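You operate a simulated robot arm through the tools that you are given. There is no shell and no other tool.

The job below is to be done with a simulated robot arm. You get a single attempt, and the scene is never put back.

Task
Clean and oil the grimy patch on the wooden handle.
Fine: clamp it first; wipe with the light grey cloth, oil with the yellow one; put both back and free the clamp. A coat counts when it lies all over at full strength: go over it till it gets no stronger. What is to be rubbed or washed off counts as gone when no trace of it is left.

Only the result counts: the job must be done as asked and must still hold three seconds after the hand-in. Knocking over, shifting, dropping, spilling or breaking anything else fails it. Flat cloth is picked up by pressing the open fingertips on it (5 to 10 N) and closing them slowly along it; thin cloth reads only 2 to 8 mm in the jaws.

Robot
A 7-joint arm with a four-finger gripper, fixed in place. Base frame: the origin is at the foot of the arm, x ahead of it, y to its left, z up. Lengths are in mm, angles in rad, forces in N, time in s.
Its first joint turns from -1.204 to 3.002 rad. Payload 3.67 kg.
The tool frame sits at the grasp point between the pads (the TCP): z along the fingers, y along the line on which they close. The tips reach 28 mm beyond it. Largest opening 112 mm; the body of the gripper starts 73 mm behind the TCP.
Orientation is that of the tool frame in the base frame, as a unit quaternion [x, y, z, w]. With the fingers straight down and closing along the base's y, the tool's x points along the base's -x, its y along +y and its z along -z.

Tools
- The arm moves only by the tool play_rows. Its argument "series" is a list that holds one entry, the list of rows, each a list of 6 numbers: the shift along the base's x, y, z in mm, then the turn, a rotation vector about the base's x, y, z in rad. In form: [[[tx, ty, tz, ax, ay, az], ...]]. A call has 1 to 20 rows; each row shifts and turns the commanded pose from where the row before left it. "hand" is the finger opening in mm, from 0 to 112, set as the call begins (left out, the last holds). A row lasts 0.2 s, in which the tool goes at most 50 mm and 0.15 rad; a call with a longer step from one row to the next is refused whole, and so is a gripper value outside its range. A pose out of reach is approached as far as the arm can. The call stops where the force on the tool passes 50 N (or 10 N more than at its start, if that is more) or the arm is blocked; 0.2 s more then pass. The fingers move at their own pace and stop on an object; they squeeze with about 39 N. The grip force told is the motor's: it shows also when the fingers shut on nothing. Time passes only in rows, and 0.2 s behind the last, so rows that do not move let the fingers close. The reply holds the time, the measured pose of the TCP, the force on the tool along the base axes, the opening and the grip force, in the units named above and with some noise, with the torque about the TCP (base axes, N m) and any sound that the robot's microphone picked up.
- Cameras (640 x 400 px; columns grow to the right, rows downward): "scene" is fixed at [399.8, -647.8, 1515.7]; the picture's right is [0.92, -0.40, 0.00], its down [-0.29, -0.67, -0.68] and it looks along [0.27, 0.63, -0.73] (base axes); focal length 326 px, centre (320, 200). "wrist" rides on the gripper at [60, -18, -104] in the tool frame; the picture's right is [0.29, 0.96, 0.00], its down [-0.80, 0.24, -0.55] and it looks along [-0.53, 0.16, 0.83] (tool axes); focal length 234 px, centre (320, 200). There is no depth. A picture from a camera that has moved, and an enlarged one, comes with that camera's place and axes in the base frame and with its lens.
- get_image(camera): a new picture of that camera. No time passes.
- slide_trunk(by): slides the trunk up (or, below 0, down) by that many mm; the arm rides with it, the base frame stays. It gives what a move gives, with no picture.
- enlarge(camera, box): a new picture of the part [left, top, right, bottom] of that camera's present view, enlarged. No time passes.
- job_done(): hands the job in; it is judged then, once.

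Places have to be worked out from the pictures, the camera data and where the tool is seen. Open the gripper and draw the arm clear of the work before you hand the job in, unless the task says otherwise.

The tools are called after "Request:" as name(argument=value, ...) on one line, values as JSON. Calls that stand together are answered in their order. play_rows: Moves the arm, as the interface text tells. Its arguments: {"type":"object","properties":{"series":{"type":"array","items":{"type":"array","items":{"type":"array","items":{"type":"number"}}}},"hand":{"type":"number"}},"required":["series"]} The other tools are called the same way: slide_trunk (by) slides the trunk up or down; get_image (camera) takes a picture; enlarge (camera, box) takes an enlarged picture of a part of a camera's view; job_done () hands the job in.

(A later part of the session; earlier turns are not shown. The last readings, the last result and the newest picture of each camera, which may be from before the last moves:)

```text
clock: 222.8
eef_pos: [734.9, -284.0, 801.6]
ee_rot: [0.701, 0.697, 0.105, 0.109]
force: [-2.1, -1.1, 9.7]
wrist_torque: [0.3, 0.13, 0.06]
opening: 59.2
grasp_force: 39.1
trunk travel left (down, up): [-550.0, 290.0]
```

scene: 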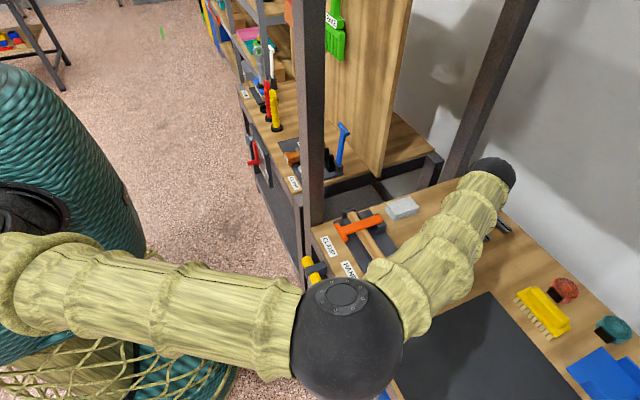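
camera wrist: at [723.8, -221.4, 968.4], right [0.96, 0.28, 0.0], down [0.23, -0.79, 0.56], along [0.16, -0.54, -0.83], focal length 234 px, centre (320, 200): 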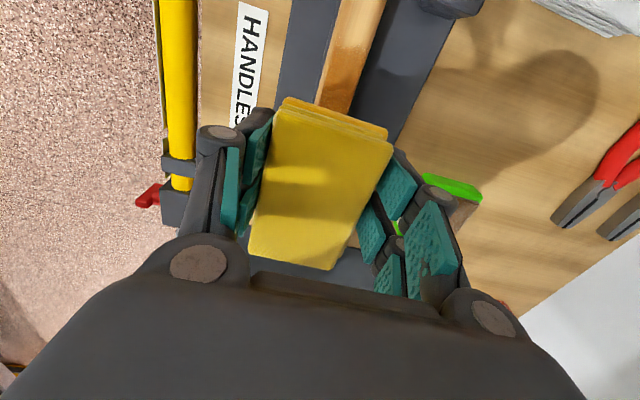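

Request:
play_rows(series=[[[0, 0, -0.6, 0, 0, 0], [0, 7, 0, 0, 0, 0], [0, 7, 0, 0, 0, 0], [0, -7, 0, 0, 0, 0], [0, -7, 0, 0, 0, 0], [0, -9, 0, 0, 0, 0], [0, 9, 0, 0, 0, 0], [0, 7, 0, 0, 0, 0], [0, 7, 0, 0, 0, 0], [0, -7, 0, 0, 0, 0], [0, -7, 0, 0, 0, 0], [0, -9, 0, 0, 0, 0], [0, 9, 0, 0, 0, 0], [0, 7, 0, 0, 0, 0], [0, 7, 0, 0, 0, 0], [0, -7, 0, 0, 0, 0], [0, -7, 0, 0, 0, 0]]])

Request:
play_rows(series=[[[0, 0, 10, 0, 0, 0], [3, 0, 20, 0, 0.15, 0], [2, 0, 22, 0, 0.15, 0], [-38, -10, 0, 0, 0, 0], [-45, -15, 0, 0, 0, 0], [-40, -18, 0, 0, 0, 0]]])

Request:
enlarge(camera="wrist", box=[410, 20, 610, 200])

Request:
enlarge(camera="scene", box=[365, 230, 425, 300])

```text
clock: 226.4
eef_pos: [732.8, -285.8, 799.9]
ee_rot: [0.702, 0.696, 0.103, 0.109]
force: [-4.8, 3.0, 9.8]
wrist_torque: [0.17, 0.17, 0.06]
opening: 59.2
grasp_force: 39.4
trunk travel left (down, up): [-550.0, 290.0]
```

```text
clock: 227.8
eef_pos: [613.8, -327.5, 852.8]
ee_rot: [0.709, 0.705, -0.002, 0.004]
force: [0.0, 0.0, -0.6]
wrist_torque: [0.0, -0.01, 0.02]
opening: 59.3
grasp_force: 39.2
trunk travel left (down, up): [-550.0, 290.0]
```

```text
2.22 times, centred on (510, 110) of wrist
camera zoom: at [596.6, -266.1, 955.8], right [0.96, 0.29, 0.0], down [0.24, -0.79, 0.56], along [0.16, -0.54, -0.83], focal length 520 px, centre (-102, 400)
```

zoom: 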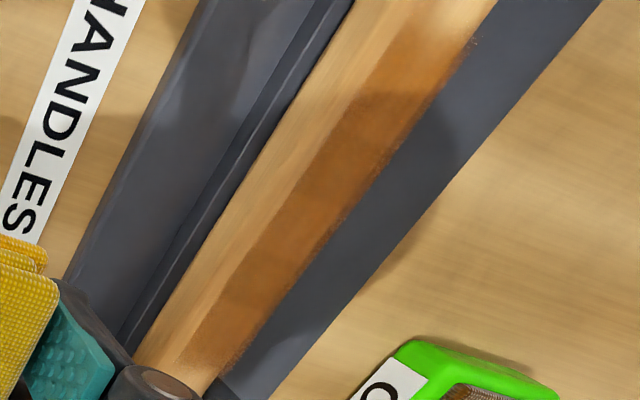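

```text
5.71 times, centred on (395, 265) of scene
camera zoom: at [399.8, -647.8, 1515.7], right [0.92, -0.4, 0.0], down [-0.29, -0.67, -0.68], along [0.27, 0.63, -0.73], focal length 1860 px, centre (-109, -171)
```

zoom: 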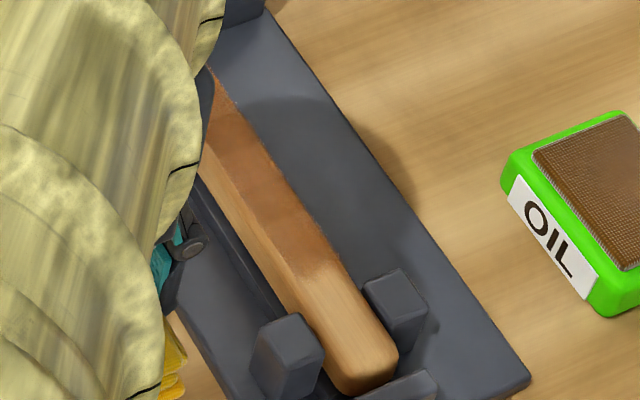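

No stronger than before, so it's saturated. I'll check the +x side while heading back to the yellow cloth's place.

Request:
play_rows(series=[[[20, 0, 20, 0, 0, 0], [45, 0, 0, 0, 0, 0], [45, 0, 0, 0, 0, 0], [45, 10, 0, 0, 0, 0], [45, 10, 0, 0, 0, 0], [40, 10, 0, 0, 0, 0]]])

Request:
get_image(camera="wrist")

Request:
enlarge(camera="wrist", box=[110, 0, 290, 120])

```text
clock: 229.2
eef_pos: [858.8, -296.6, 870.0]
ee_rot: [0.708, 0.706, -0.003, 0.003]
force: [0.4, -0.4, -0.9]
wrist_torque: [0.02, 0.05, 0.0]
opening: 59.4
grasp_force: 38.9
trunk travel left (down, up): [-550.0, 290.0]
```

```text
taken
camera wrist: at [841.6, -234.6, 972.9], right [0.96, 0.28, 0.0], down [0.24, -0.79, 0.56], along [0.16, -0.54, -0.83], focal length 234 px, centre (320, 200)
```

wrist: 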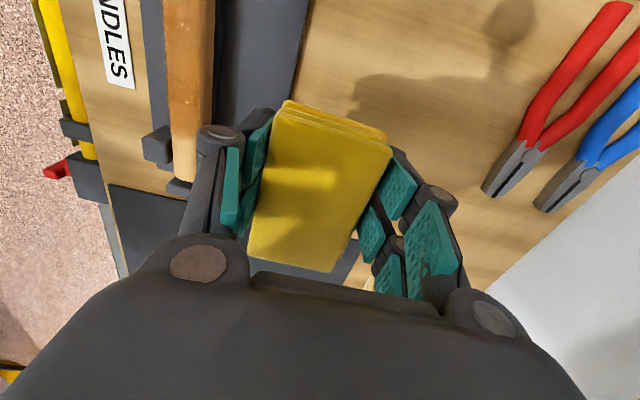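

```text
3.33 times, centred on (200, 60) of wrist
camera zoom: at [841.6, -234.6, 972.9], right [0.96, 0.28, 0.0], down [0.24, -0.79, 0.56], along [0.16, -0.54, -0.83], focal length 781 px, centre (720, 667)
```

zoom: 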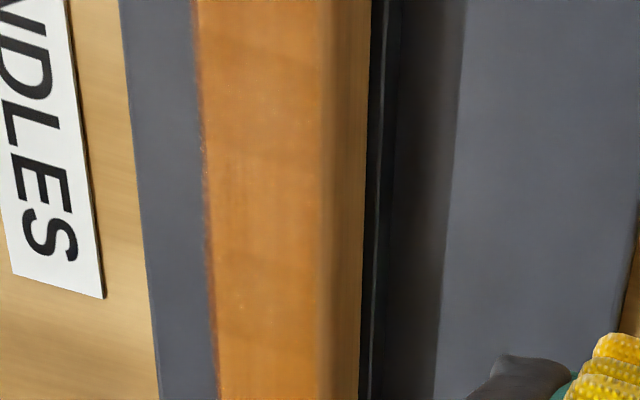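

Looks uniform; a closer look at small specks near the left edge.

Request:
enlarge(camera="wrist", box=[155, 0, 225, 70])

Request:
enlarge(camera="wrist", box=[155, 60, 225, 130])

```text
5.71 times, centred on (190, 35) of wrist
camera zoom: at [841.6, -234.6, 972.9], right [0.96, 0.28, 0.0], down [0.24, -0.79, 0.56], along [0.16, -0.54, -0.83], focal length 1338 px, centre (1063, 1143)
```

zoom: 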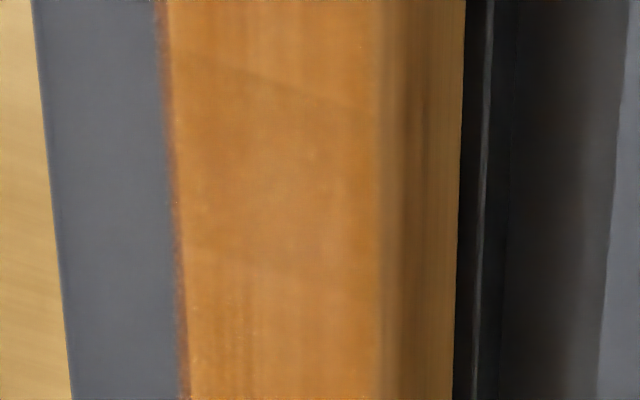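

```text
5.71 times, centred on (190, 95) of wrist
camera zoom: at [841.6, -234.6, 972.9], right [0.96, 0.28, 0.0], down [0.24, -0.79, 0.56], along [0.16, -0.54, -0.83], focal length 1338 px, centre (1063, 800)
```

zoom: 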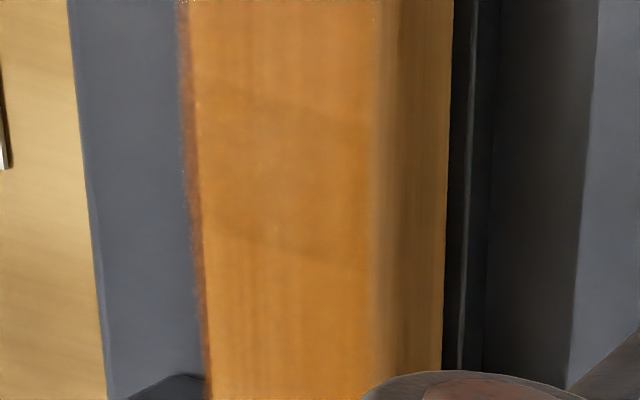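

Uniform coat on the whole top face, well beyond the former patch. Turning the tool back +90° and taking the yellow cloth home to (906,-237).

Request:
play_rows(series=[[[0, 0, 0, 0, 0, 0.143], [0, 0, 0, 0, 0, 0.143], [0, 0, 0, 0, 0, 0.143], [0, 0, 0, 0, 0, 0.143], [0, 0, 0, 0, 0, 0.143], [0, 0, 0, 0, 0, 0.143], [0, 0, 0, 0, 0, 0.143], [0, 0, 0, 0, 0, 0.143], [0, 0, 0, 0, 0, 0.143], [0, 0, 0, 0, 0, 0.143], [0, 0, 0, 0, 0, 0.143]]])

Request:
play_rows(series=[[[24, 30, 0, 0, 0, 0], [24, 30, 0, 0, 0, 0], [0, 0, -30, 0, 0, 0], [0, 0, -30, 0, 0, 0], [0, 0, -25, 0, 0, 0]]])

Request:
get_image(camera="wrist")

```text
clock: 231.6
eef_pos: [857.5, -299.0, 872.2]
ee_rot: [0.0, 1.0, 0.001, 0.004]
force: [-0.4, -0.4, 0.0]
wrist_torque: [0.01, 0.0, 0.0]
opening: 59.4
grasp_force: 39.0
trunk travel left (down, up): [-550.0, 290.0]
```

```text
clock: 232.8
eef_pos: [904.4, -237.9, 787.5]
ee_rot: [0.001, 1.0, 0.002, 0.003]
force: [1.4, -0.2, 0.0]
wrist_torque: [0.0, 0.0, -0.01]
opening: 59.0
grasp_force: 39.3
trunk travel left (down, up): [-550.0, 290.0]
```

```text
taken
camera wrist: at [843.8, -254.8, 890.6], right [-0.29, 0.96, 0.0], down [0.79, 0.24, 0.56], along [0.54, 0.16, -0.83], focal length 234 px, centre (320, 200)
```

wrist: 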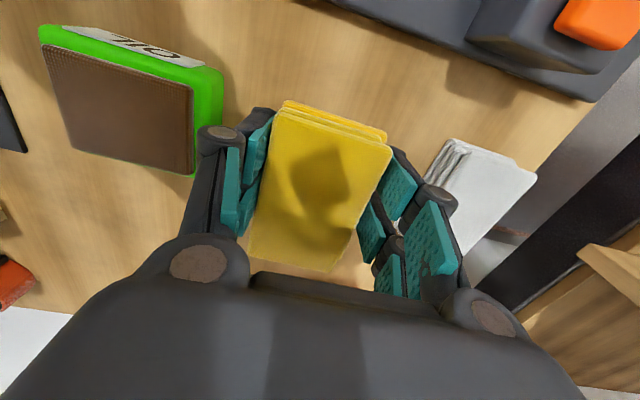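

Position is right (904,-238). Fine adjust and lower to the bench.

Request:
play_rows(series=[[[2, 1, -15, 0, 0, 0], [0, 0, -12, 0, 0, 0], [0, 0, -6, 0, 0, 0], [0, 0, 0, 0, 0, 0]]])

Request:
play_rows(series=[[[0, 0, -2, 0, 0, 0], [0, 0, 0, 0, 0, 0]]])

Request:
play_rows(series=[[[0, 0, -1.5, 0, 0, 0], [0, 0, 0, 0, 0, 0]]])

```text
clock: 233.8
eef_pos: [906.4, -236.5, 753.7]
ee_rot: [0.002, 1.0, 0.0, 0.004]
force: [-0.7, 0.3, 0.1]
wrist_torque: [-0.01, 0.01, -0.02]
opening: 59.1
grasp_force: 39.3
trunk travel left (down, up): [-550.0, 290.0]
```

```text
clock: 234.4
eef_pos: [906.9, -236.3, 751.5]
ee_rot: [0.001, 1.0, 0.001, 0.005]
force: [-0.2, -0.1, -0.8]
wrist_torque: [-0.01, 0.01, 0.02]
opening: 59.2
grasp_force: 39.0
trunk travel left (down, up): [-550.0, 290.0]
```

```text
clock: 235.0
eef_pos: [906.3, -235.9, 750.8]
ee_rot: [0.001, 1.0, 0.001, 0.004]
force: [-0.7, 0.8, -0.8]
wrist_torque: [0.0, 0.02, 0.01]
opening: 58.9
grasp_force: 38.8
trunk travel left (down, up): [-550.0, 290.0]
```

Request:
play_rows(series=[[[0, 0, -1.3, 0, 0, 0], [0, 0, 0, 0, 0, 0]]])

Request:
play_rows(series=[[[0, 0, -1.2, 0, 0, 0], [0, 0, 0, 0, 0, 0]]])

Request:
play_rows(series=[[[0, 0, -1, 0, 0, 0], [0, 0, 0, 0, 0, 0]]])

```text
clock: 235.6
eef_pos: [906.2, -235.6, 749.3]
ee_rot: [0.001, 1.0, 0.001, 0.005]
force: [0.7, -0.6, -0.3]
wrist_torque: [0.02, 0.01, -0.05]
opening: 59.1
grasp_force: 39.1
trunk travel left (down, up): [-550.0, 290.0]
```

```text
clock: 236.2
eef_pos: [906.6, -236.8, 749.2]
ee_rot: [0.002, 1.0, 0.001, 0.003]
force: [-0.4, -0.8, 4.6]
wrist_torque: [-0.18, 0.2, 0.0]
opening: 59.1
grasp_force: 39.0
trunk travel left (down, up): [-550.0, 290.0]
```

```text
clock: 236.8
eef_pos: [907.3, -235.9, 749.4]
ee_rot: [0.001, 1.0, 0.0, 0.004]
force: [-0.5, -0.8, 9.2]
wrist_torque: [-0.31, 0.36, 0.01]
opening: 59.3
grasp_force: 39.2
trunk travel left (down, up): [-550.0, 290.0]
```

The cloth touches the bench (9 N). Releasing and lifting off.

Request:
play_rows(series=[[[0, 0, 0.5, 0, 0, 0], [0, 0, 0, 0, 0, 0]]], hand=68)

Request:
play_rows(series=[[[0, 0, 0, 0, 0, 0], [0, 0, 0, 0, 0, 0]]], hand=86)

Request:
play_rows(series=[[[0, 0, 10, 0, 0, 0], [0, 0, 30, 0, 0, 0], [0, 0, 40, 0, 0, 0], [0, 0, 45, 0, 0, 0]]])

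Request:
get_image(camera="wrist")

```text
clock: 237.4
eef_pos: [906.5, -235.2, 748.0]
ee_rot: [0.001, 1.0, 0.001, 0.003]
force: [-0.8, -0.1, -0.6]
wrist_torque: [-0.01, 0.0, 0.01]
opening: 68.1
grasp_force: 0.0
trunk travel left (down, up): [-550.0, 290.0]
```

```text
clock: 238.0
eef_pos: [906.2, -235.7, 747.5]
ee_rot: [0.002, 1.0, 0.001, 0.005]
force: [-0.2, 0.7, -0.2]
wrist_torque: [0.02, -0.03, -0.02]
opening: 85.8
grasp_force: 0.1
trunk travel left (down, up): [-550.0, 290.0]
```

```text
clock: 239.0
eef_pos: [903.1, -235.5, 871.9]
ee_rot: [0.001, 1.0, 0.0, 0.003]
force: [0.1, 0.6, -0.8]
wrist_torque: [-0.01, -0.01, 0.01]
opening: 86.2
grasp_force: 0.0
trunk travel left (down, up): [-550.0, 290.0]
```

```text
taken
camera wrist: at [843.2, -251.9, 976.3], right [-0.29, 0.96, 0.0], down [0.79, 0.24, 0.56], along [0.54, 0.16, -0.83], focal length 234 px, centre (320, 200)
```

wrist: 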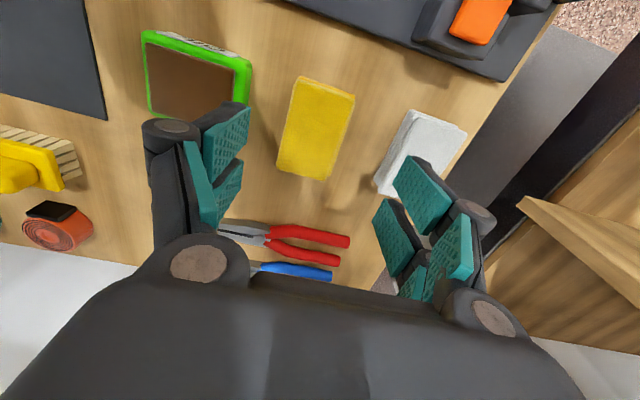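

Both cloths are back. Now to free the clamp: moving above the lever's T-bar (≈(673,-157,776)).

Request:
play_rows(series=[[[-40, 10, 0, 0, 0, 0], [-45, 15, 0, 0, 0, 0], [-45, 15, 0, 0, 0, 0], [-45, 15, 0, 0, 0, 0], [-35, 15, 0, 0, 0, 0], [-20, 9, 0, 0, 0, 0]]], hand=104)

Request:
get_image(camera="wrist")

```text
clock: 240.4
eef_pos: [674.3, -157.9, 874.1]
ee_rot: [0.001, 1.0, 0.0, 0.005]
force: [-1.0, 0.6, -1.5]
wrist_torque: [0.02, 0.01, 0.03]
opening: 104.1
grasp_force: 0.1
trunk travel left (down, up): [-550.0, 290.0]
```

```text
taken
camera wrist: at [614.3, -175.2, 978.1], right [-0.29, 0.96, 0.0], down [0.79, 0.24, 0.56], along [0.54, 0.16, -0.83], focal length 234 px, centre (320, 200)
```

wrist: 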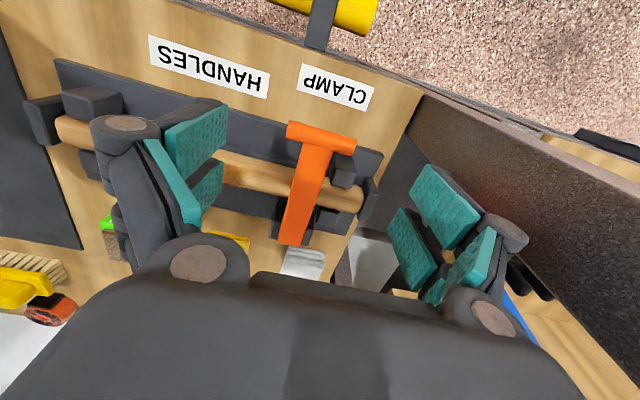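

Request:
play_rows(series=[[[4, 2, -30, 0, 0, 0], [0, 0, -30, 0, 0, 0], [0, 0, -12, 0, 0, 0]]])

Request:
get_image(camera="wrist")

```text
clock: 241.2
eef_pos: [680.1, -156.1, 801.9]
ee_rot: [0.001, 1.0, 0.001, 0.005]
force: [-0.3, 0.0, 0.8]
wrist_torque: [0.01, 0.02, 0.0]
opening: 104.0
grasp_force: 0.0
trunk travel left (down, up): [-550.0, 290.0]
```

```text
taken
camera wrist: at [619.0, -172.8, 905.2], right [-0.29, 0.96, 0.0], down [0.79, 0.24, 0.56], along [0.54, 0.16, -0.83], focal length 234 px, centre (320, 200)
```

wrist: 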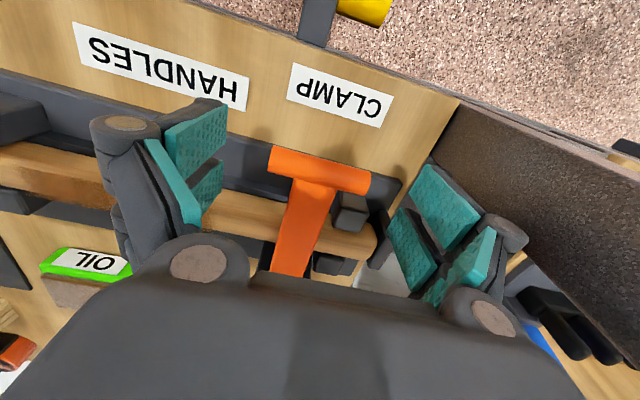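

T-bar triangulates to (683,-154,773). I'll grip its ends from TCP (678,-155,778), staying clear of the nearby support block.

Request:
play_rows(series=[[[-2, 1, -10, 0, 0, 0], [0, 0, -8, 0, 0, 0], [0, 0, -5, 0, 0, 0], [0, 0, 0, 0, 0, 0]]])

Request:
get_image(camera="wrist")

```text
clock: 242.2
eef_pos: [678.2, -155.9, 778.4]
ee_rot: [0.001, 1.0, 0.002, 0.004]
force: [0.4, 0.7, 0.0]
wrist_torque: [0.01, 0.01, 0.02]
opening: 104.0
grasp_force: 0.0
trunk travel left (down, up): [-550.0, 290.0]
```

```text
taken
camera wrist: at [618.2, -173.1, 881.7], right [-0.29, 0.96, 0.0], down [0.79, 0.24, 0.56], along [0.54, 0.16, -0.83], focal length 234 px, centre (320, 200)
```

wrist: 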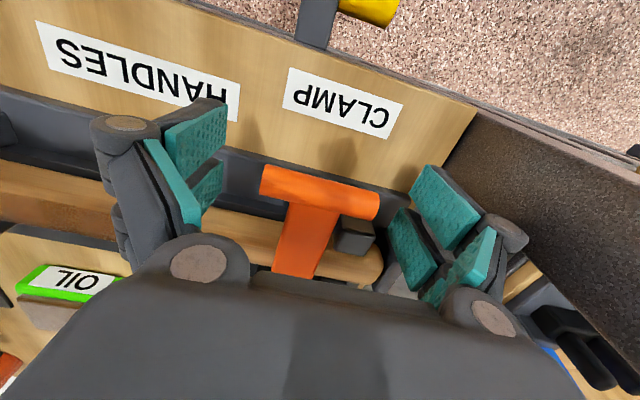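

T-bar is right at the TCP. Closing on its ends.

Request:
play_rows(series=[[[0, 0, 0, 0, 0, 0], [0, 0, 0, 0, 0, 0]]], hand=80)

Request:
play_rows(series=[[[0, 0, 0, 0, 0, 0], [0, 0, 0, 0, 0, 0], [0, 0, 0, 0, 0, 0]]], hand=40)

```text
clock: 242.8
eef_pos: [678.2, -155.7, 778.3]
ee_rot: [0.001, 1.0, 0.0, 0.005]
force: [-0.3, -0.2, 0.2]
wrist_torque: [0.03, -0.01, 0.0]
opening: 79.8
grasp_force: 0.0
trunk travel left (down, up): [-550.0, 290.0]
```

```text
clock: 243.6
eef_pos: [679.1, -155.5, 778.5]
ee_rot: [0.001, 1.0, 0.001, 0.004]
force: [1.1, 7.6, 1.2]
wrist_torque: [0.21, -0.08, 0.21]
opening: 73.3
grasp_force: 45.1
trunk travel left (down, up): [-550.0, 290.0]
```

Gripped (73 mm, 45 N). Lifting the lever gently along its arc.

Request:
play_rows(series=[[[0, 0.5, 3, 0, 0, 0], [0, 0, 4, 0, 0, 0], [0, 0, 4, 0, 0, 0]]])

Request:
get_image(camera="wrist")

```text
clock: 244.4
eef_pos: [680.0, -155.3, 787.5]
ee_rot: [0.002, 1.0, 0.0, 0.003]
force: [22.2, 2.5, -11.7]
wrist_torque: [0.16, 1.11, -0.28]
opening: 70.5
grasp_force: 45.4
trunk travel left (down, up): [-550.0, 290.0]
```

```text
taken
camera wrist: at [620.9, -172.2, 890.6], right [-0.28, 0.96, 0.0], down [0.79, 0.24, 0.56], along [0.54, 0.16, -0.83], focal length 234 px, centre (320, 200)
```

wrist: 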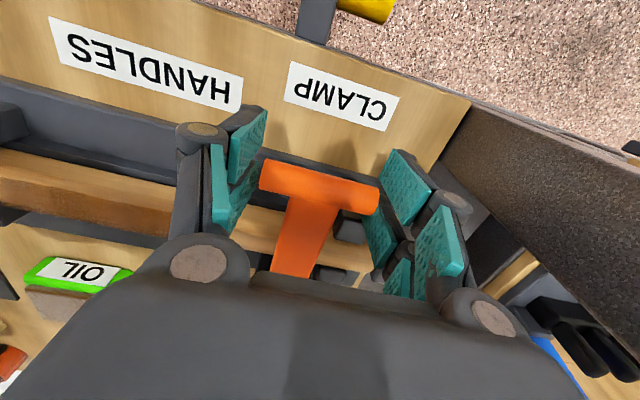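

The lever rises with the grip, but there's a +x pull of 22 N: it wants to travel toward +x sooner. Adding +x.

Request:
play_rows(series=[[[3, 0, 1, 0, 0, 0], [2, 0, 2, 0, 0, 0], [0, 0, 0, 0, 0, 0]]])

Request:
get_image(camera="wrist")

```text
clock: 245.2
eef_pos: [680.3, -154.9, 789.5]
ee_rot: [0.001, 1.0, 0.001, 0.002]
force: [-17.8, -2.5, -10.4]
wrist_torque: [0.08, 1.37, -0.54]
opening: 70.3
grasp_force: 45.0
trunk travel left (down, up): [-550.0, 290.0]
```

```text
taken
camera wrist: at [621.7, -172.2, 894.3], right [-0.29, 0.96, 0.0], down [0.8, 0.24, 0.56], along [0.53, 0.16, -0.83], focal length 234 px, centre (320, 200)
```

wrist: 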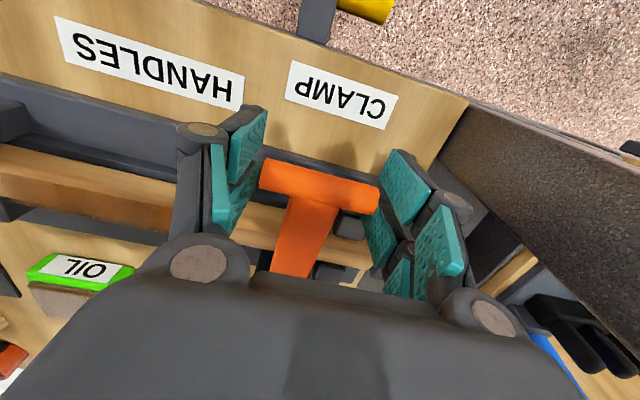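

Neutral x≈680.5, so pivot ≈(806,787) with R≈125. Continuing on that arc.

Request:
play_rows(series=[[[-2, 0, 4, 0, 0, 0], [0.5, 0, 6, 0, 0, 0], [0.9, 0, 6, 0, 0, 0]]])

```text
clock: 246.0
eef_pos: [684.2, -155.5, 808.5]
ee_rot: [0.001, 1.0, 0.002, 0.004]
force: [2.5, -0.1, -8.5]
wrist_torque: [0.17, 0.88, -0.33]
opening: 70.6
grasp_force: 45.1
trunk travel left (down, up): [-550.0, 290.0]
```

Request:
play_rows(series=[[[1.2, 0, 5.3, 0, 0, 0], [1.2, 0, 5.3, 0, 0, 0], [1.7, 0, 5.2, 0, 0, 0], [1.7, 0, 5.2, 0, 0, 0], [2.1, 0, 5, 0, 0, 0], [2.1, 0, 5, 0, 0, 0]]])

Request:
get_image(camera="wrist")

```text
clock: 247.4
eef_pos: [693.7, -155.4, 838.1]
ee_rot: [0.0, 1.0, 0.0, 0.004]
force: [5.4, 2.4, -12.5]
wrist_torque: [0.13, 1.04, -0.35]
opening: 70.7
grasp_force: 44.8
trunk travel left (down, up): [-550.0, 290.0]
```

```text
taken
camera wrist: at [634.4, -172.3, 942.0], right [-0.29, 0.96, 0.0], down [0.79, 0.24, 0.56], along [0.54, 0.16, -0.83], focal length 234 px, centre (320, 200)
```

wrist: 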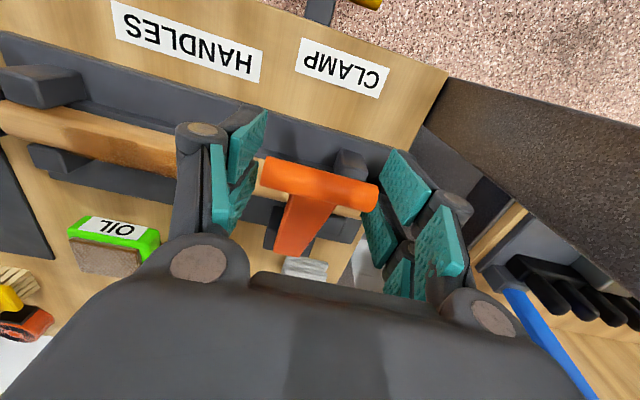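

Request:
play_rows(series=[[[5, 0, 9.8, 0, 0, 0], [5.9, 0, 9.2, 0, 0, 0], [6.7, 0, 8.7, 0, 0, 0], [7.4, 0, 8, 0, 0, 0]]])

```text
clock: 248.4
eef_pos: [719.6, -154.9, 873.0]
ee_rot: [0.001, 1.0, 0.001, 0.003]
force: [7.7, -5.1, -16.8]
wrist_torque: [-0.04, 0.7, -0.26]
opening: 70.9
grasp_force: 45.0
trunk travel left (down, up): [-550.0, 290.0]
```

Request:
play_rows(series=[[[8.6, 0, 6.4, 0, 0, 0], [8.9, 0, 6.2, 0, 0, 0], [9.3, 0, 5.5, 0, 0, 0], [9.8, 0, 4.8, 0, 0, 0]]])

Request:
get_image(camera="wrist")

```text
clock: 249.4
eef_pos: [755.4, -156.2, 897.7]
ee_rot: [0.001, 1.0, 0.002, 0.006]
force: [-7.1, -10.7, 0.9]
wrist_torque: [0.05, 0.73, -0.26]
opening: 71.0
grasp_force: 44.8
trunk travel left (down, up): [-550.0, 290.0]
```

```text
taken
camera wrist: at [694.4, -172.5, 1002.5], right [-0.29, 0.96, 0.0], down [0.79, 0.24, 0.56], along [0.54, 0.16, -0.83], focal length 234 px, centre (320, 200)
```

wrist: 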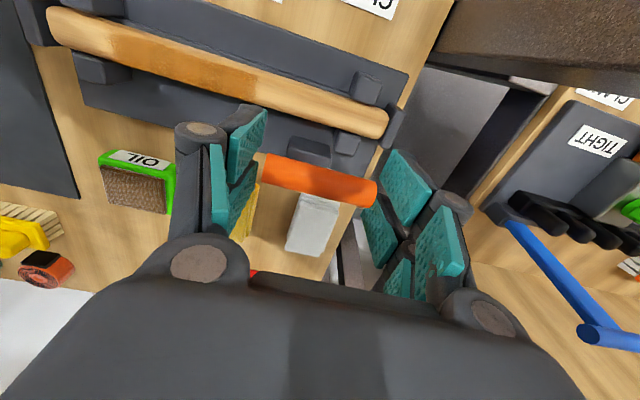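

Request:
play_rows(series=[[[9, 0, 5, 0, 0, 0], [10, 0, 3.5, 0, 0, 0], [10.7, 0, 2.2, 0, 0, 0], [10.8, 0, 1, 0, 0, 0]]])

Request:
get_image(camera="wrist")

```text
clock: 250.4
eef_pos: [795.8, -154.4, 909.8]
ee_rot: [0.001, 1.0, 0.002, 0.004]
force: [-5.4, -0.5, -4.8]
wrist_torque: [0.01, 0.72, -0.31]
opening: 71.3
grasp_force: 44.6
trunk travel left (down, up): [-550.0, 290.0]
```

```text
taken
camera wrist: at [736.2, -172.5, 1013.5], right [-0.29, 0.96, 0.0], down [0.79, 0.24, 0.56], along [0.54, 0.16, -0.83], focal length 234 px, centre (320, 200)
```

wrist: 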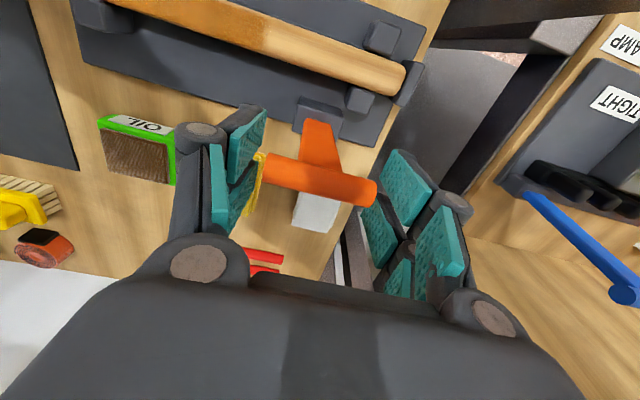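

Nearly upright. Pushing on in small steps until the stop.

Request:
play_rows(series=[[[4, 0, 0.2, 0, 0, 0], [4, 0, 0, 0, 0, 0], [3, 0, 0, 0, 0, 0]]])

Request:
get_image(camera="wrist")

```text
clock: 251.2
eef_pos: [806.5, -155.9, 909.9]
ee_rot: [0.001, 1.0, 0.001, 0.004]
force: [-8.1, 6.1, -1.1]
wrist_torque: [0.36, 1.15, -0.43]
opening: 70.9
grasp_force: 44.4
trunk travel left (down, up): [-550.0, 290.0]
```

```text
taken
camera wrist: at [745.9, -172.5, 1013.9], right [-0.29, 0.96, 0.0], down [0.79, 0.24, 0.56], along [0.54, 0.16, -0.83], focal length 234 px, centre (320, 200)
```

wrist: 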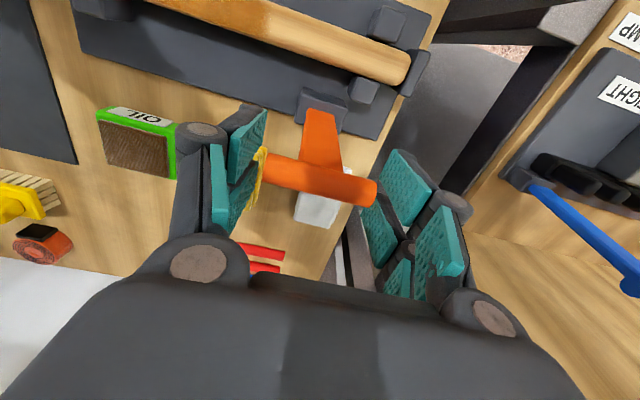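

Request:
play_rows(series=[[[3, 0, 0, 0, 0, 0], [2, 0, 0, 0, 0, 0]]])

Request:
get_image(camera="wrist")

```text
clock: 251.8
eef_pos: [810.4, -155.4, 909.9]
ee_rot: [0.001, 1.0, 0.001, 0.004]
force: [-8.7, 3.1, 3.1]
wrist_torque: [0.36, 1.2, -0.24]
opening: 70.7
grasp_force: 45.3
trunk travel left (down, up): [-550.0, 290.0]
```

```text
taken
camera wrist: at [750.1, -172.4, 1013.8], right [-0.29, 0.96, 0.0], down [0.79, 0.24, 0.56], along [0.54, 0.16, -0.83], focal length 234 px, centre (320, 200)
```

wrist: 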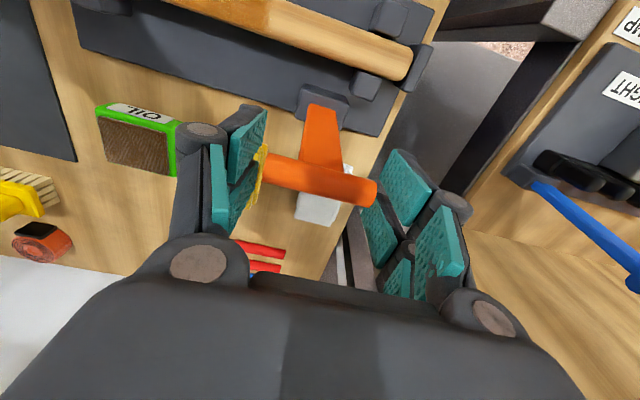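

Roughly 5 mm short of the original position; a bit further, watching for the stop.

Request:
play_rows(series=[[[2.5, 0, 0, 0, 0, 0], [2.5, 0, 0, 0, 0, 0], [0, 0, 0, 0, 0, 0]]])

Request:
get_image(camera="wrist")

```text
clock: 252.6
eef_pos: [815.5, -154.9, 909.0]
ee_rot: [0.001, 1.0, 0.001, 0.004]
force: [-7.2, 1.2, 1.1]
wrist_torque: [-0.06, 0.95, -0.25]
opening: 71.0
grasp_force: 45.1
trunk travel left (down, up): [-550.0, 290.0]
```

```text
taken
camera wrist: at [754.9, -172.3, 1013.4], right [-0.29, 0.96, 0.0], down [0.79, 0.24, 0.56], along [0.54, 0.16, -0.83], focal length 234 px, centre (320, 200)
```

wrist: 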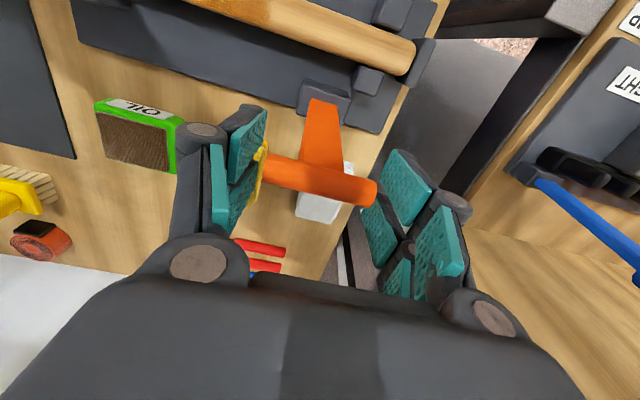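

T-bar is now at its original upright position (≈x 810 by the same measure). Releasing and lifting away.

Request:
play_rows(series=[[[0, 0, 0, 0, 0, 0], [0, 0, 0, 0, 0, 0]]], hand=112)

Request:
play_rows(series=[[[0, 0, 20, 0, 0, 0], [0, 0, 40, 0, 0, 0], [0, 0, 40, 0, 0, 0], [-35, -25, 10, 0, 0, 0], [-40, -25, 0, 0, 0, 0], [-40, -25, 0, 0, 0, 0], [-40, -20, 0, 0, 0, 0], [-45, -10, 0, 0, 0, 0], [-45, 0, 0, 0, 0, 0], [-45, 0, 0, 0, 0, 0], [-45, 0, 0, 0, 0, 0]]])

Request:
enlarge(camera="scene", box=[300, 160, 540, 310])

Request:
enlarge(camera="scene", box=[310, 170, 430, 245])

Request:
get_image(camera="wrist")

```text
clock: 253.2
eef_pos: [816.4, -154.5, 909.1]
ee_rot: [0.001, 1.0, 0.001, 0.005]
force: [-0.3, 0.9, 0.2]
wrist_torque: [-0.01, -0.01, 0.0]
opening: 112.0
grasp_force: 0.0
trunk travel left (down, up): [-550.0, 290.0]
```

```text
clock: 255.6
eef_pos: [479.3, -259.6, 1021.4]
ee_rot: [0.0, 1.0, 0.001, 0.005]
force: [-0.1, -0.6, 0.5]
wrist_torque: [-0.01, 0.0, 0.04]
opening: 112.0
grasp_force: 0.0
trunk travel left (down, up): [-550.0, 290.0]
```

```text
2.67 times, centred on (420, 235) of scene
camera zoom: at [399.8, -647.8, 1515.7], right [0.92, -0.4, 0.0], down [-0.29, -0.67, -0.68], along [0.27, 0.63, -0.73], focal length 868 px, centre (53, 107)
```

zoom: 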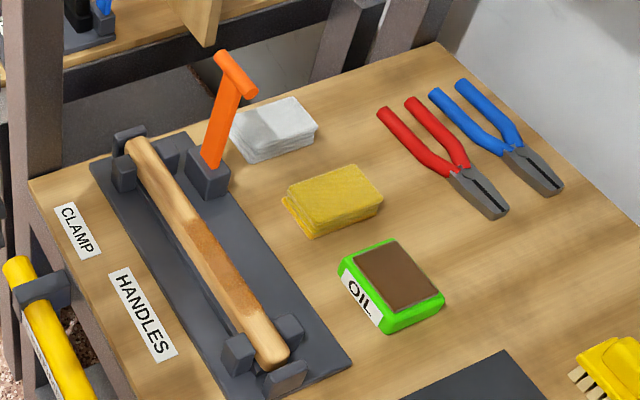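

```text
5.33 times, centred on (370, 208) of scene
camera zoom: at [399.8, -647.8, 1515.7], right [0.92, -0.4, 0.0], down [-0.29, -0.67, -0.68], along [0.27, 0.63, -0.73], focal length 1736 px, centre (53, 160)
```

zoom: 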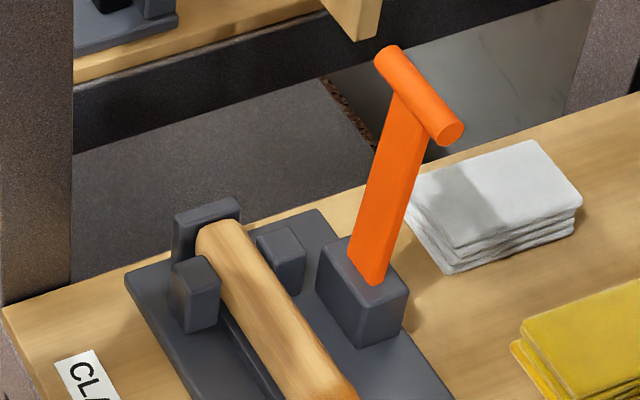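

```text
taken
camera wrist: at [419.1, -276.8, 1124.9], right [-0.29, 0.96, 0.0], down [0.79, 0.24, 0.56], along [0.54, 0.16, -0.83], focal length 234 px, centre (320, 200)
```

wrist: 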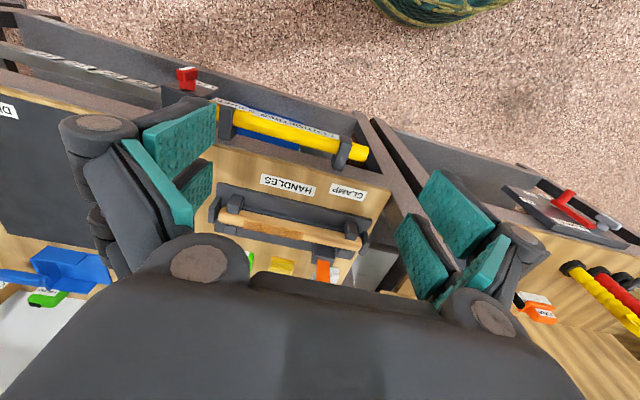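

The lever, grey cloth, oil tin and others match the starting picture; the yellow cloth is within ~4 mm. One last close look at the handle and whether its pose or coat has any fault.

Request:
enlarge(camera="scene", box=[355, 220, 415, 300])

Request:
enlarge(camera="scene", box=[372, 240, 402, 280])

Request:
get_image(camera="scene")

```text
5.00 times, centred on (385, 260) of scene
camera zoom: at [399.8, -647.8, 1515.7], right [0.92, -0.4, 0.0], down [-0.29, -0.67, -0.68], along [0.27, 0.63, -0.73], focal length 1628 px, centre (-5, -100)
```

zoom: 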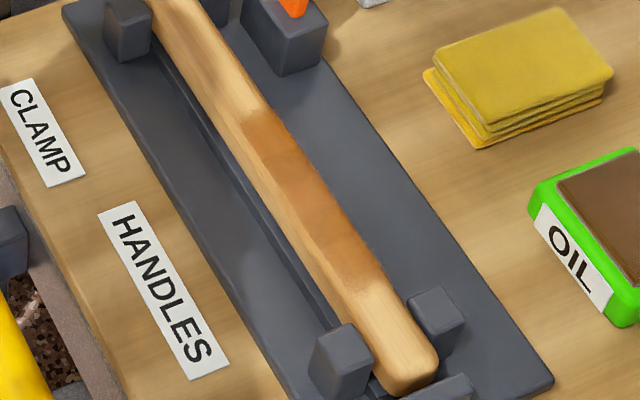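

```text
10.00 times, centred on (387, 260) of scene
camera zoom: at [399.8, -647.8, 1515.7], right [0.92, -0.4, 0.0], down [-0.29, -0.67, -0.68], along [0.27, 0.63, -0.73], focal length 3255 px, centre (-350, -400)
```

zoom: 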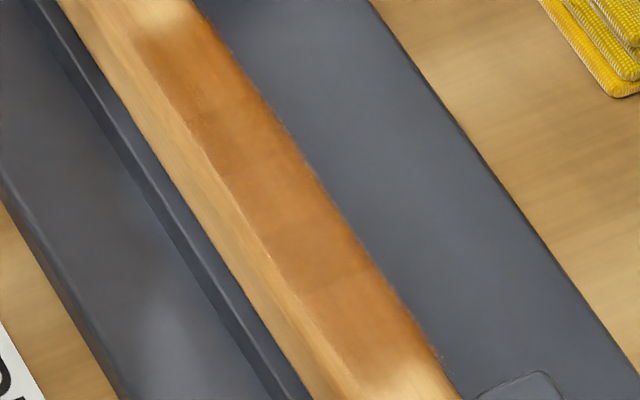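

```text
taken
```

scene: 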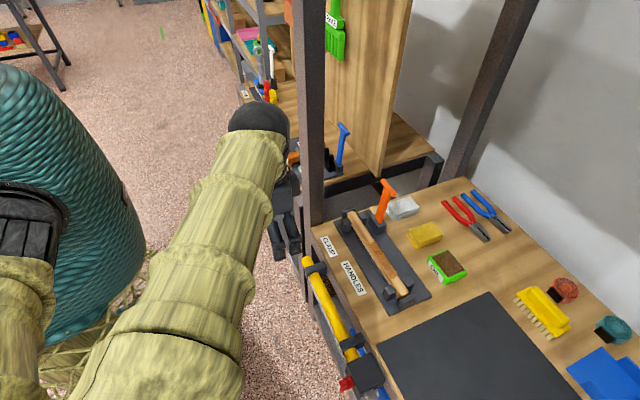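

The coat fades out at its -y end (scene row ≈276–280), very near where the grime's tail was. I'll check that end closely.

Request:
enlarge(camera="scene", box=[380, 264, 408, 290])

Request:
enlarge(camera="wrist", box=[205, 195, 295, 255])

```text
15.38 times, centred on (394, 277) of scene
camera zoom: at [399.8, -647.8, 1515.7], right [0.92, -0.4, 0.0], down [-0.29, -0.67, -0.68], along [0.27, 0.63, -0.73], focal length 5008 px, centre (-818, -985)
```

zoom: 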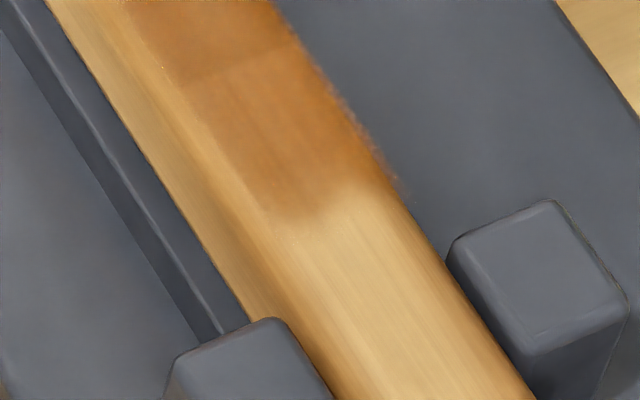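

```text
6.67 times, centred on (250, 225) of wrist
camera zoom: at [419.1, -276.8, 1124.9], right [-0.29, 0.96, 0.0], down [0.79, 0.24, 0.56], along [0.54, 0.16, -0.83], focal length 1561 px, centre (787, 33)
```

zoom: 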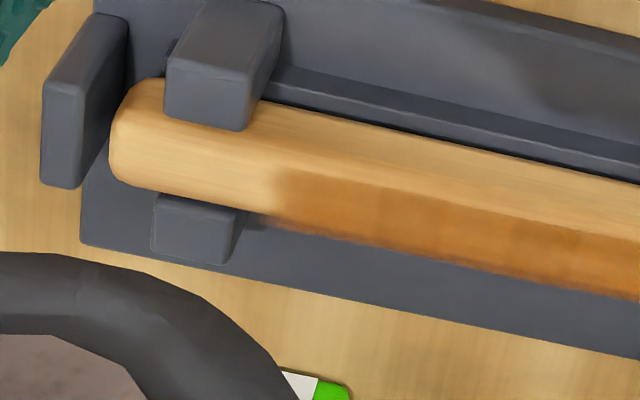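

The full-strength coat ends almost exactly where the faint tail of the patch was, so I'd rather extend the coat ~10 mm toward -y. That means clamping again first. Returning above the lever.

Request:
play_rows(series=[[[45, 0, 0, 0, 0, 0], [45, 0, 0, 0, 0, 0], [45, 0, 0, 0, 0, 0], [45, 10, 0, 0, 0, 0], [40, 20, 0, 0, 0, 0], [40, 25, 0, 0, 0, 0], [40, 25, 0, 0, 0, 0], [31, 24, -10, 0, 0, 0]]], hand=112)

Request:
get_image(camera="wrist")

```text
clock: 257.4
eef_pos: [813.1, -157.6, 1007.3]
ee_rot: [0.001, 1.0, 0.001, 0.003]
force: [0.2, 0.4, -0.6]
wrist_torque: [-0.02, 0.03, 0.03]
opening: 112.1
grasp_force: 0.0
trunk travel left (down, up): [-550.0, 290.0]
```

```text
taken
camera wrist: at [754.1, -174.2, 1110.2], right [-0.29, 0.96, 0.0], down [0.79, 0.24, 0.56], along [0.54, 0.16, -0.83], focal length 234 px, centre (320, 200)
```

wrist: 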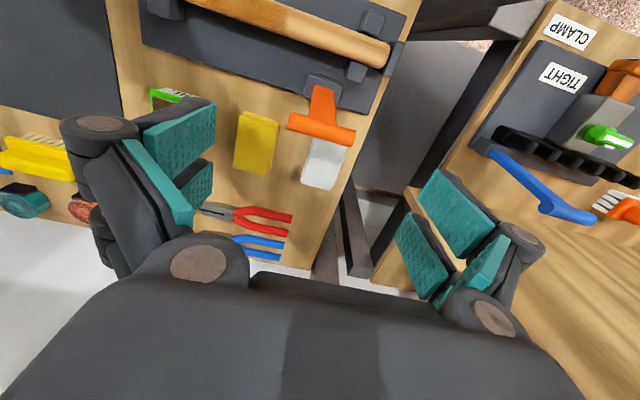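

Request:
play_rows(series=[[[-2, 2, -30, 0, 0, 0], [0, 0, -30, 0, 0, 0], [0, 0, -20, 0, 0, 0], [0, 0, -15, 0, 0, 0]]])

Request:
get_image(camera="wrist")

```text
clock: 258.4
eef_pos: [811.2, -154.9, 915.0]
ee_rot: [0.001, 1.0, 0.002, 0.003]
force: [-0.5, -0.1, 0.2]
wrist_torque: [0.02, 0.0, -0.02]
opening: 111.8
grasp_force: 0.2
trunk travel left (down, up): [-550.0, 290.0]
```

```text
taken
camera wrist: at [750.6, -171.7, 1018.7], right [-0.29, 0.96, 0.0], down [0.79, 0.24, 0.56], along [0.54, 0.16, -0.83], focal length 234 px, centre (320, 200)
```

wrist: 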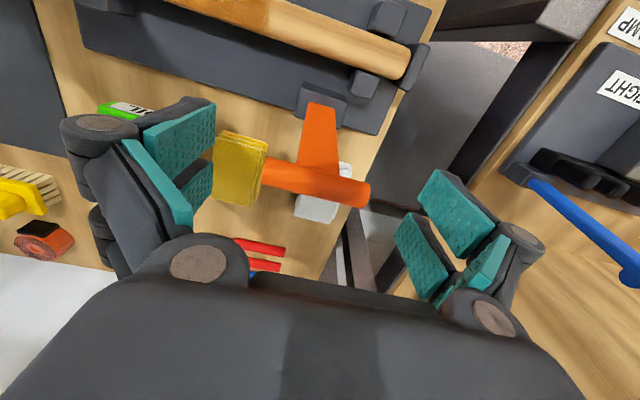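

Request:
play_rows(series=[[[0, -1.5, -4, 0, 0, 0], [0, 0, 0, 0, 0, 0]]], hand=84)

Request:
play_rows(series=[[[0, 0, 0, 0, 0, 0], [0, 0, 0, 0, 0, 0], [0, 0, 0, 0, 0, 0]]], hand=40)

```text
clock: 259.0
eef_pos: [810.3, -155.6, 911.9]
ee_rot: [0.001, 1.0, 0.0, 0.005]
force: [0.9, -0.4, 0.2]
wrist_torque: [0.0, -0.01, -0.02]
opening: 84.0
grasp_force: 0.0
trunk travel left (down, up): [-550.0, 290.0]
```

```text
clock: 259.8
eef_pos: [810.7, -154.7, 912.4]
ee_rot: [0.001, 1.0, 0.001, 0.004]
force: [1.4, 7.8, 2.0]
wrist_torque: [0.33, -0.05, 0.15]
opening: 74.5
grasp_force: 44.7
trunk travel left (down, up): [-550.0, 290.0]
```

Gripped. Swinging the lever down along the now known arc (R≈125.5), first to 40°.

Request:
play_rows(series=[[[-5, 0, -0.2, 0, 0, 0], [-8, 0, -0.5, 0, 0, 0], [-8.8, 0, -1.2, 0, 0, 0], [-10.6, 0, -2.5, 0, 0, 0], [-10.5, 0, -3.2, 0, 0, 0], [-10, 0, -4.4, 0, 0, 0], [-9.8, 0, -4.8, 0, 0, 0], [-9.2, 0, -6, 0, 0, 0], [-8.8, 0, -6.6, 0, 0, 0]]])

```text
clock: 261.8
eef_pos: [728.1, -155.9, 880.8]
ee_rot: [0.0, 1.0, 0.001, 0.004]
force: [2.9, 2.9, 9.9]
wrist_torque: [-0.02, -1.15, 0.44]
opening: 73.8
grasp_force: 44.7
trunk travel left (down, up): [-550.0, 290.0]
```

Forces are low. Continuing from 40° to 75°.

Request:
play_rows(series=[[[-7.9, 0, -7.4, 0, 0, 0], [-7.5, 0, -8, 0, 0, 0], [-6.6, 0, -8.7, 0, 0, 0], [-6, 0, -9.2, 0, 0, 0], [-4.9, 0, -9.7, 0, 0, 0], [-4.3, 0, -10.2, 0, 0, 0]]])

```text
clock: 263.2
eef_pos: [689.3, -155.2, 828.0]
ee_rot: [0.001, 1.0, 0.001, 0.004]
force: [-12.5, -1.2, 13.6]
wrist_torque: [-0.41, -0.95, 0.0]
opening: 73.3
grasp_force: 44.5
trunk travel left (down, up): [-550.0, 290.0]
```

Request:
play_rows(series=[[[-4.2, 0, -9.5, 0, 0, 0], [-3.2, 0, -10.4, 0, 0, 0], [-1.6, 0, -10.6, 0, 0, 0]]])

Request:
get_image(camera="wrist")

```text
clock: 264.0
eef_pos: [681.7, -154.8, 795.0]
ee_rot: [0.001, 1.0, 0.002, 0.003]
force: [-8.1, 6.5, 4.7]
wrist_torque: [-0.13, -0.36, -0.07]
opening: 76.4
grasp_force: 45.2
trunk travel left (down, up): [-550.0, 290.0]
```

```text
taken
camera wrist: at [621.8, -172.3, 899.2], right [-0.29, 0.96, 0.0], down [0.79, 0.24, 0.56], along [0.54, 0.16, -0.83], focal length 234 px, centre (320, 200)
```

wrist: 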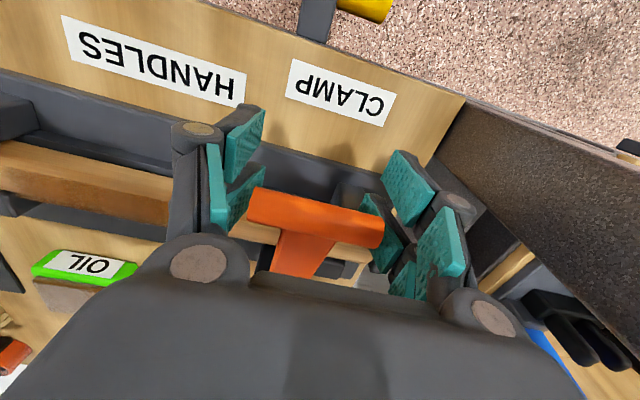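

The bar has slipped upward in the grip; the lever is mostly down. I'll release, and press it home from above with closed fingers as before.

Request:
play_rows(series=[[[0, 0, 0, 0, 0, 0], [0, 0, 0, 0, 0, 0]]], hand=100)

Request:
play_rows(series=[[[0, 0, 20, 0, 0, 0], [0, 0, 30, 0, 0, 0], [0, 0, 30, 0, 0, 0]]])

Request:
get_image(camera="wrist")

```text
clock: 264.6
eef_pos: [681.8, -156.1, 795.3]
ee_rot: [0.001, 1.0, 0.0, 0.003]
force: [0.2, -1.1, 0.1]
wrist_torque: [-0.03, -0.02, 0.02]
opening: 100.1
grasp_force: 0.1
trunk travel left (down, up): [-550.0, 290.0]
```

```text
clock: 265.4
eef_pos: [680.8, -156.0, 877.0]
ee_rot: [0.001, 1.0, 0.001, 0.004]
force: [-0.6, 0.6, 0.0]
wrist_torque: [-0.01, -0.05, -0.02]
opening: 100.4
grasp_force: 0.1
trunk travel left (down, up): [-550.0, 290.0]
```

```text
taken
camera wrist: at [619.7, -172.5, 980.9], right [-0.29, 0.96, 0.0], down [0.79, 0.24, 0.56], along [0.54, 0.16, -0.83], focal length 234 px, centre (320, 200)
```

wrist: 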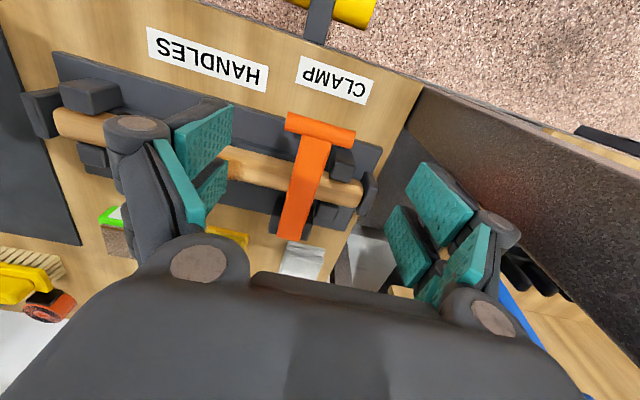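

The lever seems fully down; confirming with a gentle press on the blade at x≈694.

Request:
play_rows(series=[[[13, 1.5, 0, 0, 0, 0], [0, 0, -30, 0, 0, 0], [0, 0, -25, 0, 0, 0], [0, 0, -5, 0, 0, 0], [0, 0, -3, 0, 0, 0], [0, 0, 0, 0, 0, 0]]], hand=0)

Request:
play_rows(series=[[[0, 0, -2, 0, 0, 0], [0, 0, 0, 0, 0, 0]]])

Request:
play_rows(series=[[[0, 0, -2, 0, 0, 0], [0, 0, 0, 0, 0, 0]]])

```text
clock: 266.8
eef_pos: [694.5, -153.4, 814.7]
ee_rot: [0.0, 1.0, 0.001, 0.004]
force: [0.0, -0.2, 0.7]
wrist_torque: [0.0, 0.03, 0.02]
opening: 0.1
grasp_force: 35.6
trunk travel left (down, up): [-550.0, 290.0]
```

```text
clock: 267.4
eef_pos: [695.6, -153.4, 812.2]
ee_rot: [0.0, 1.0, 0.001, 0.005]
force: [-0.3, -0.2, -0.3]
wrist_torque: [-0.01, 0.02, 0.0]
opening: 0.0
grasp_force: 35.8
trunk travel left (down, up): [-550.0, 290.0]
```

```text
clock: 268.0
eef_pos: [695.6, -153.6, 810.1]
ee_rot: [0.001, 1.0, 0.001, 0.004]
force: [-2.3, -2.6, 9.9]
wrist_torque: [-0.08, 0.28, 0.02]
opening: 5.7
grasp_force: 35.8
trunk travel left (down, up): [-550.0, 290.0]
```

Request:
play_rows(series=[[[0, 0, -1.5, 0, 0, 0], [0, 0, -1, 0, 0, 0], [0, 0, 0, 0, 0, 0]]])

```text
clock: 268.8
eef_pos: [696.1, -153.2, 810.0]
ee_rot: [0.001, 1.0, 0.001, 0.005]
force: [-3.4, -1.6, 25.9]
wrist_torque: [-0.06, 0.5, 0.05]
opening: 6.2
grasp_force: 35.9
trunk travel left (down, up): [-550.0, 290.0]
```

Firm stop: clamped. Lifting off and going for the yellow cloth again.

Request:
play_rows(series=[[[0, 0, 3, 0, 0, 0], [0, 0, 10, 0, 0, 0], [0, 0, 30, 0, 0, 0], [10, 0, 30, 0, 0, 0]]])

Request:
play_rows(series=[[[40, -15, 0, 0, 0, 0], [45, -20, 0, 0, 0, 0], [45, -20, 0, 0, 0, 0], [45, -20, -10, 0, 0, 0], [25, -6, -30, 0, 0, 0]]], hand=90)

Request:
get_image(camera="wrist")

```text
clock: 269.8
eef_pos: [707.8, -155.2, 881.7]
ee_rot: [0.0, 1.0, 0.0, 0.003]
force: [-0.1, 0.1, -0.4]
wrist_torque: [-0.01, -0.01, 0.0]
opening: 0.1
grasp_force: 35.3
trunk travel left (down, up): [-550.0, 290.0]
```

```text
refused: row 4 steps farther than a row can; nothing moved
```

```text
taken
camera wrist: at [647.5, -172.1, 985.6], right [-0.29, 0.96, 0.0], down [0.79, 0.24, 0.56], along [0.54, 0.16, -0.83], focal length 234 px, centre (320, 200)
```

wrist: 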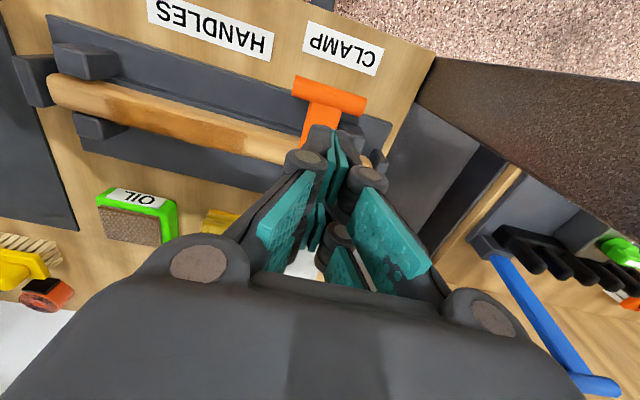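

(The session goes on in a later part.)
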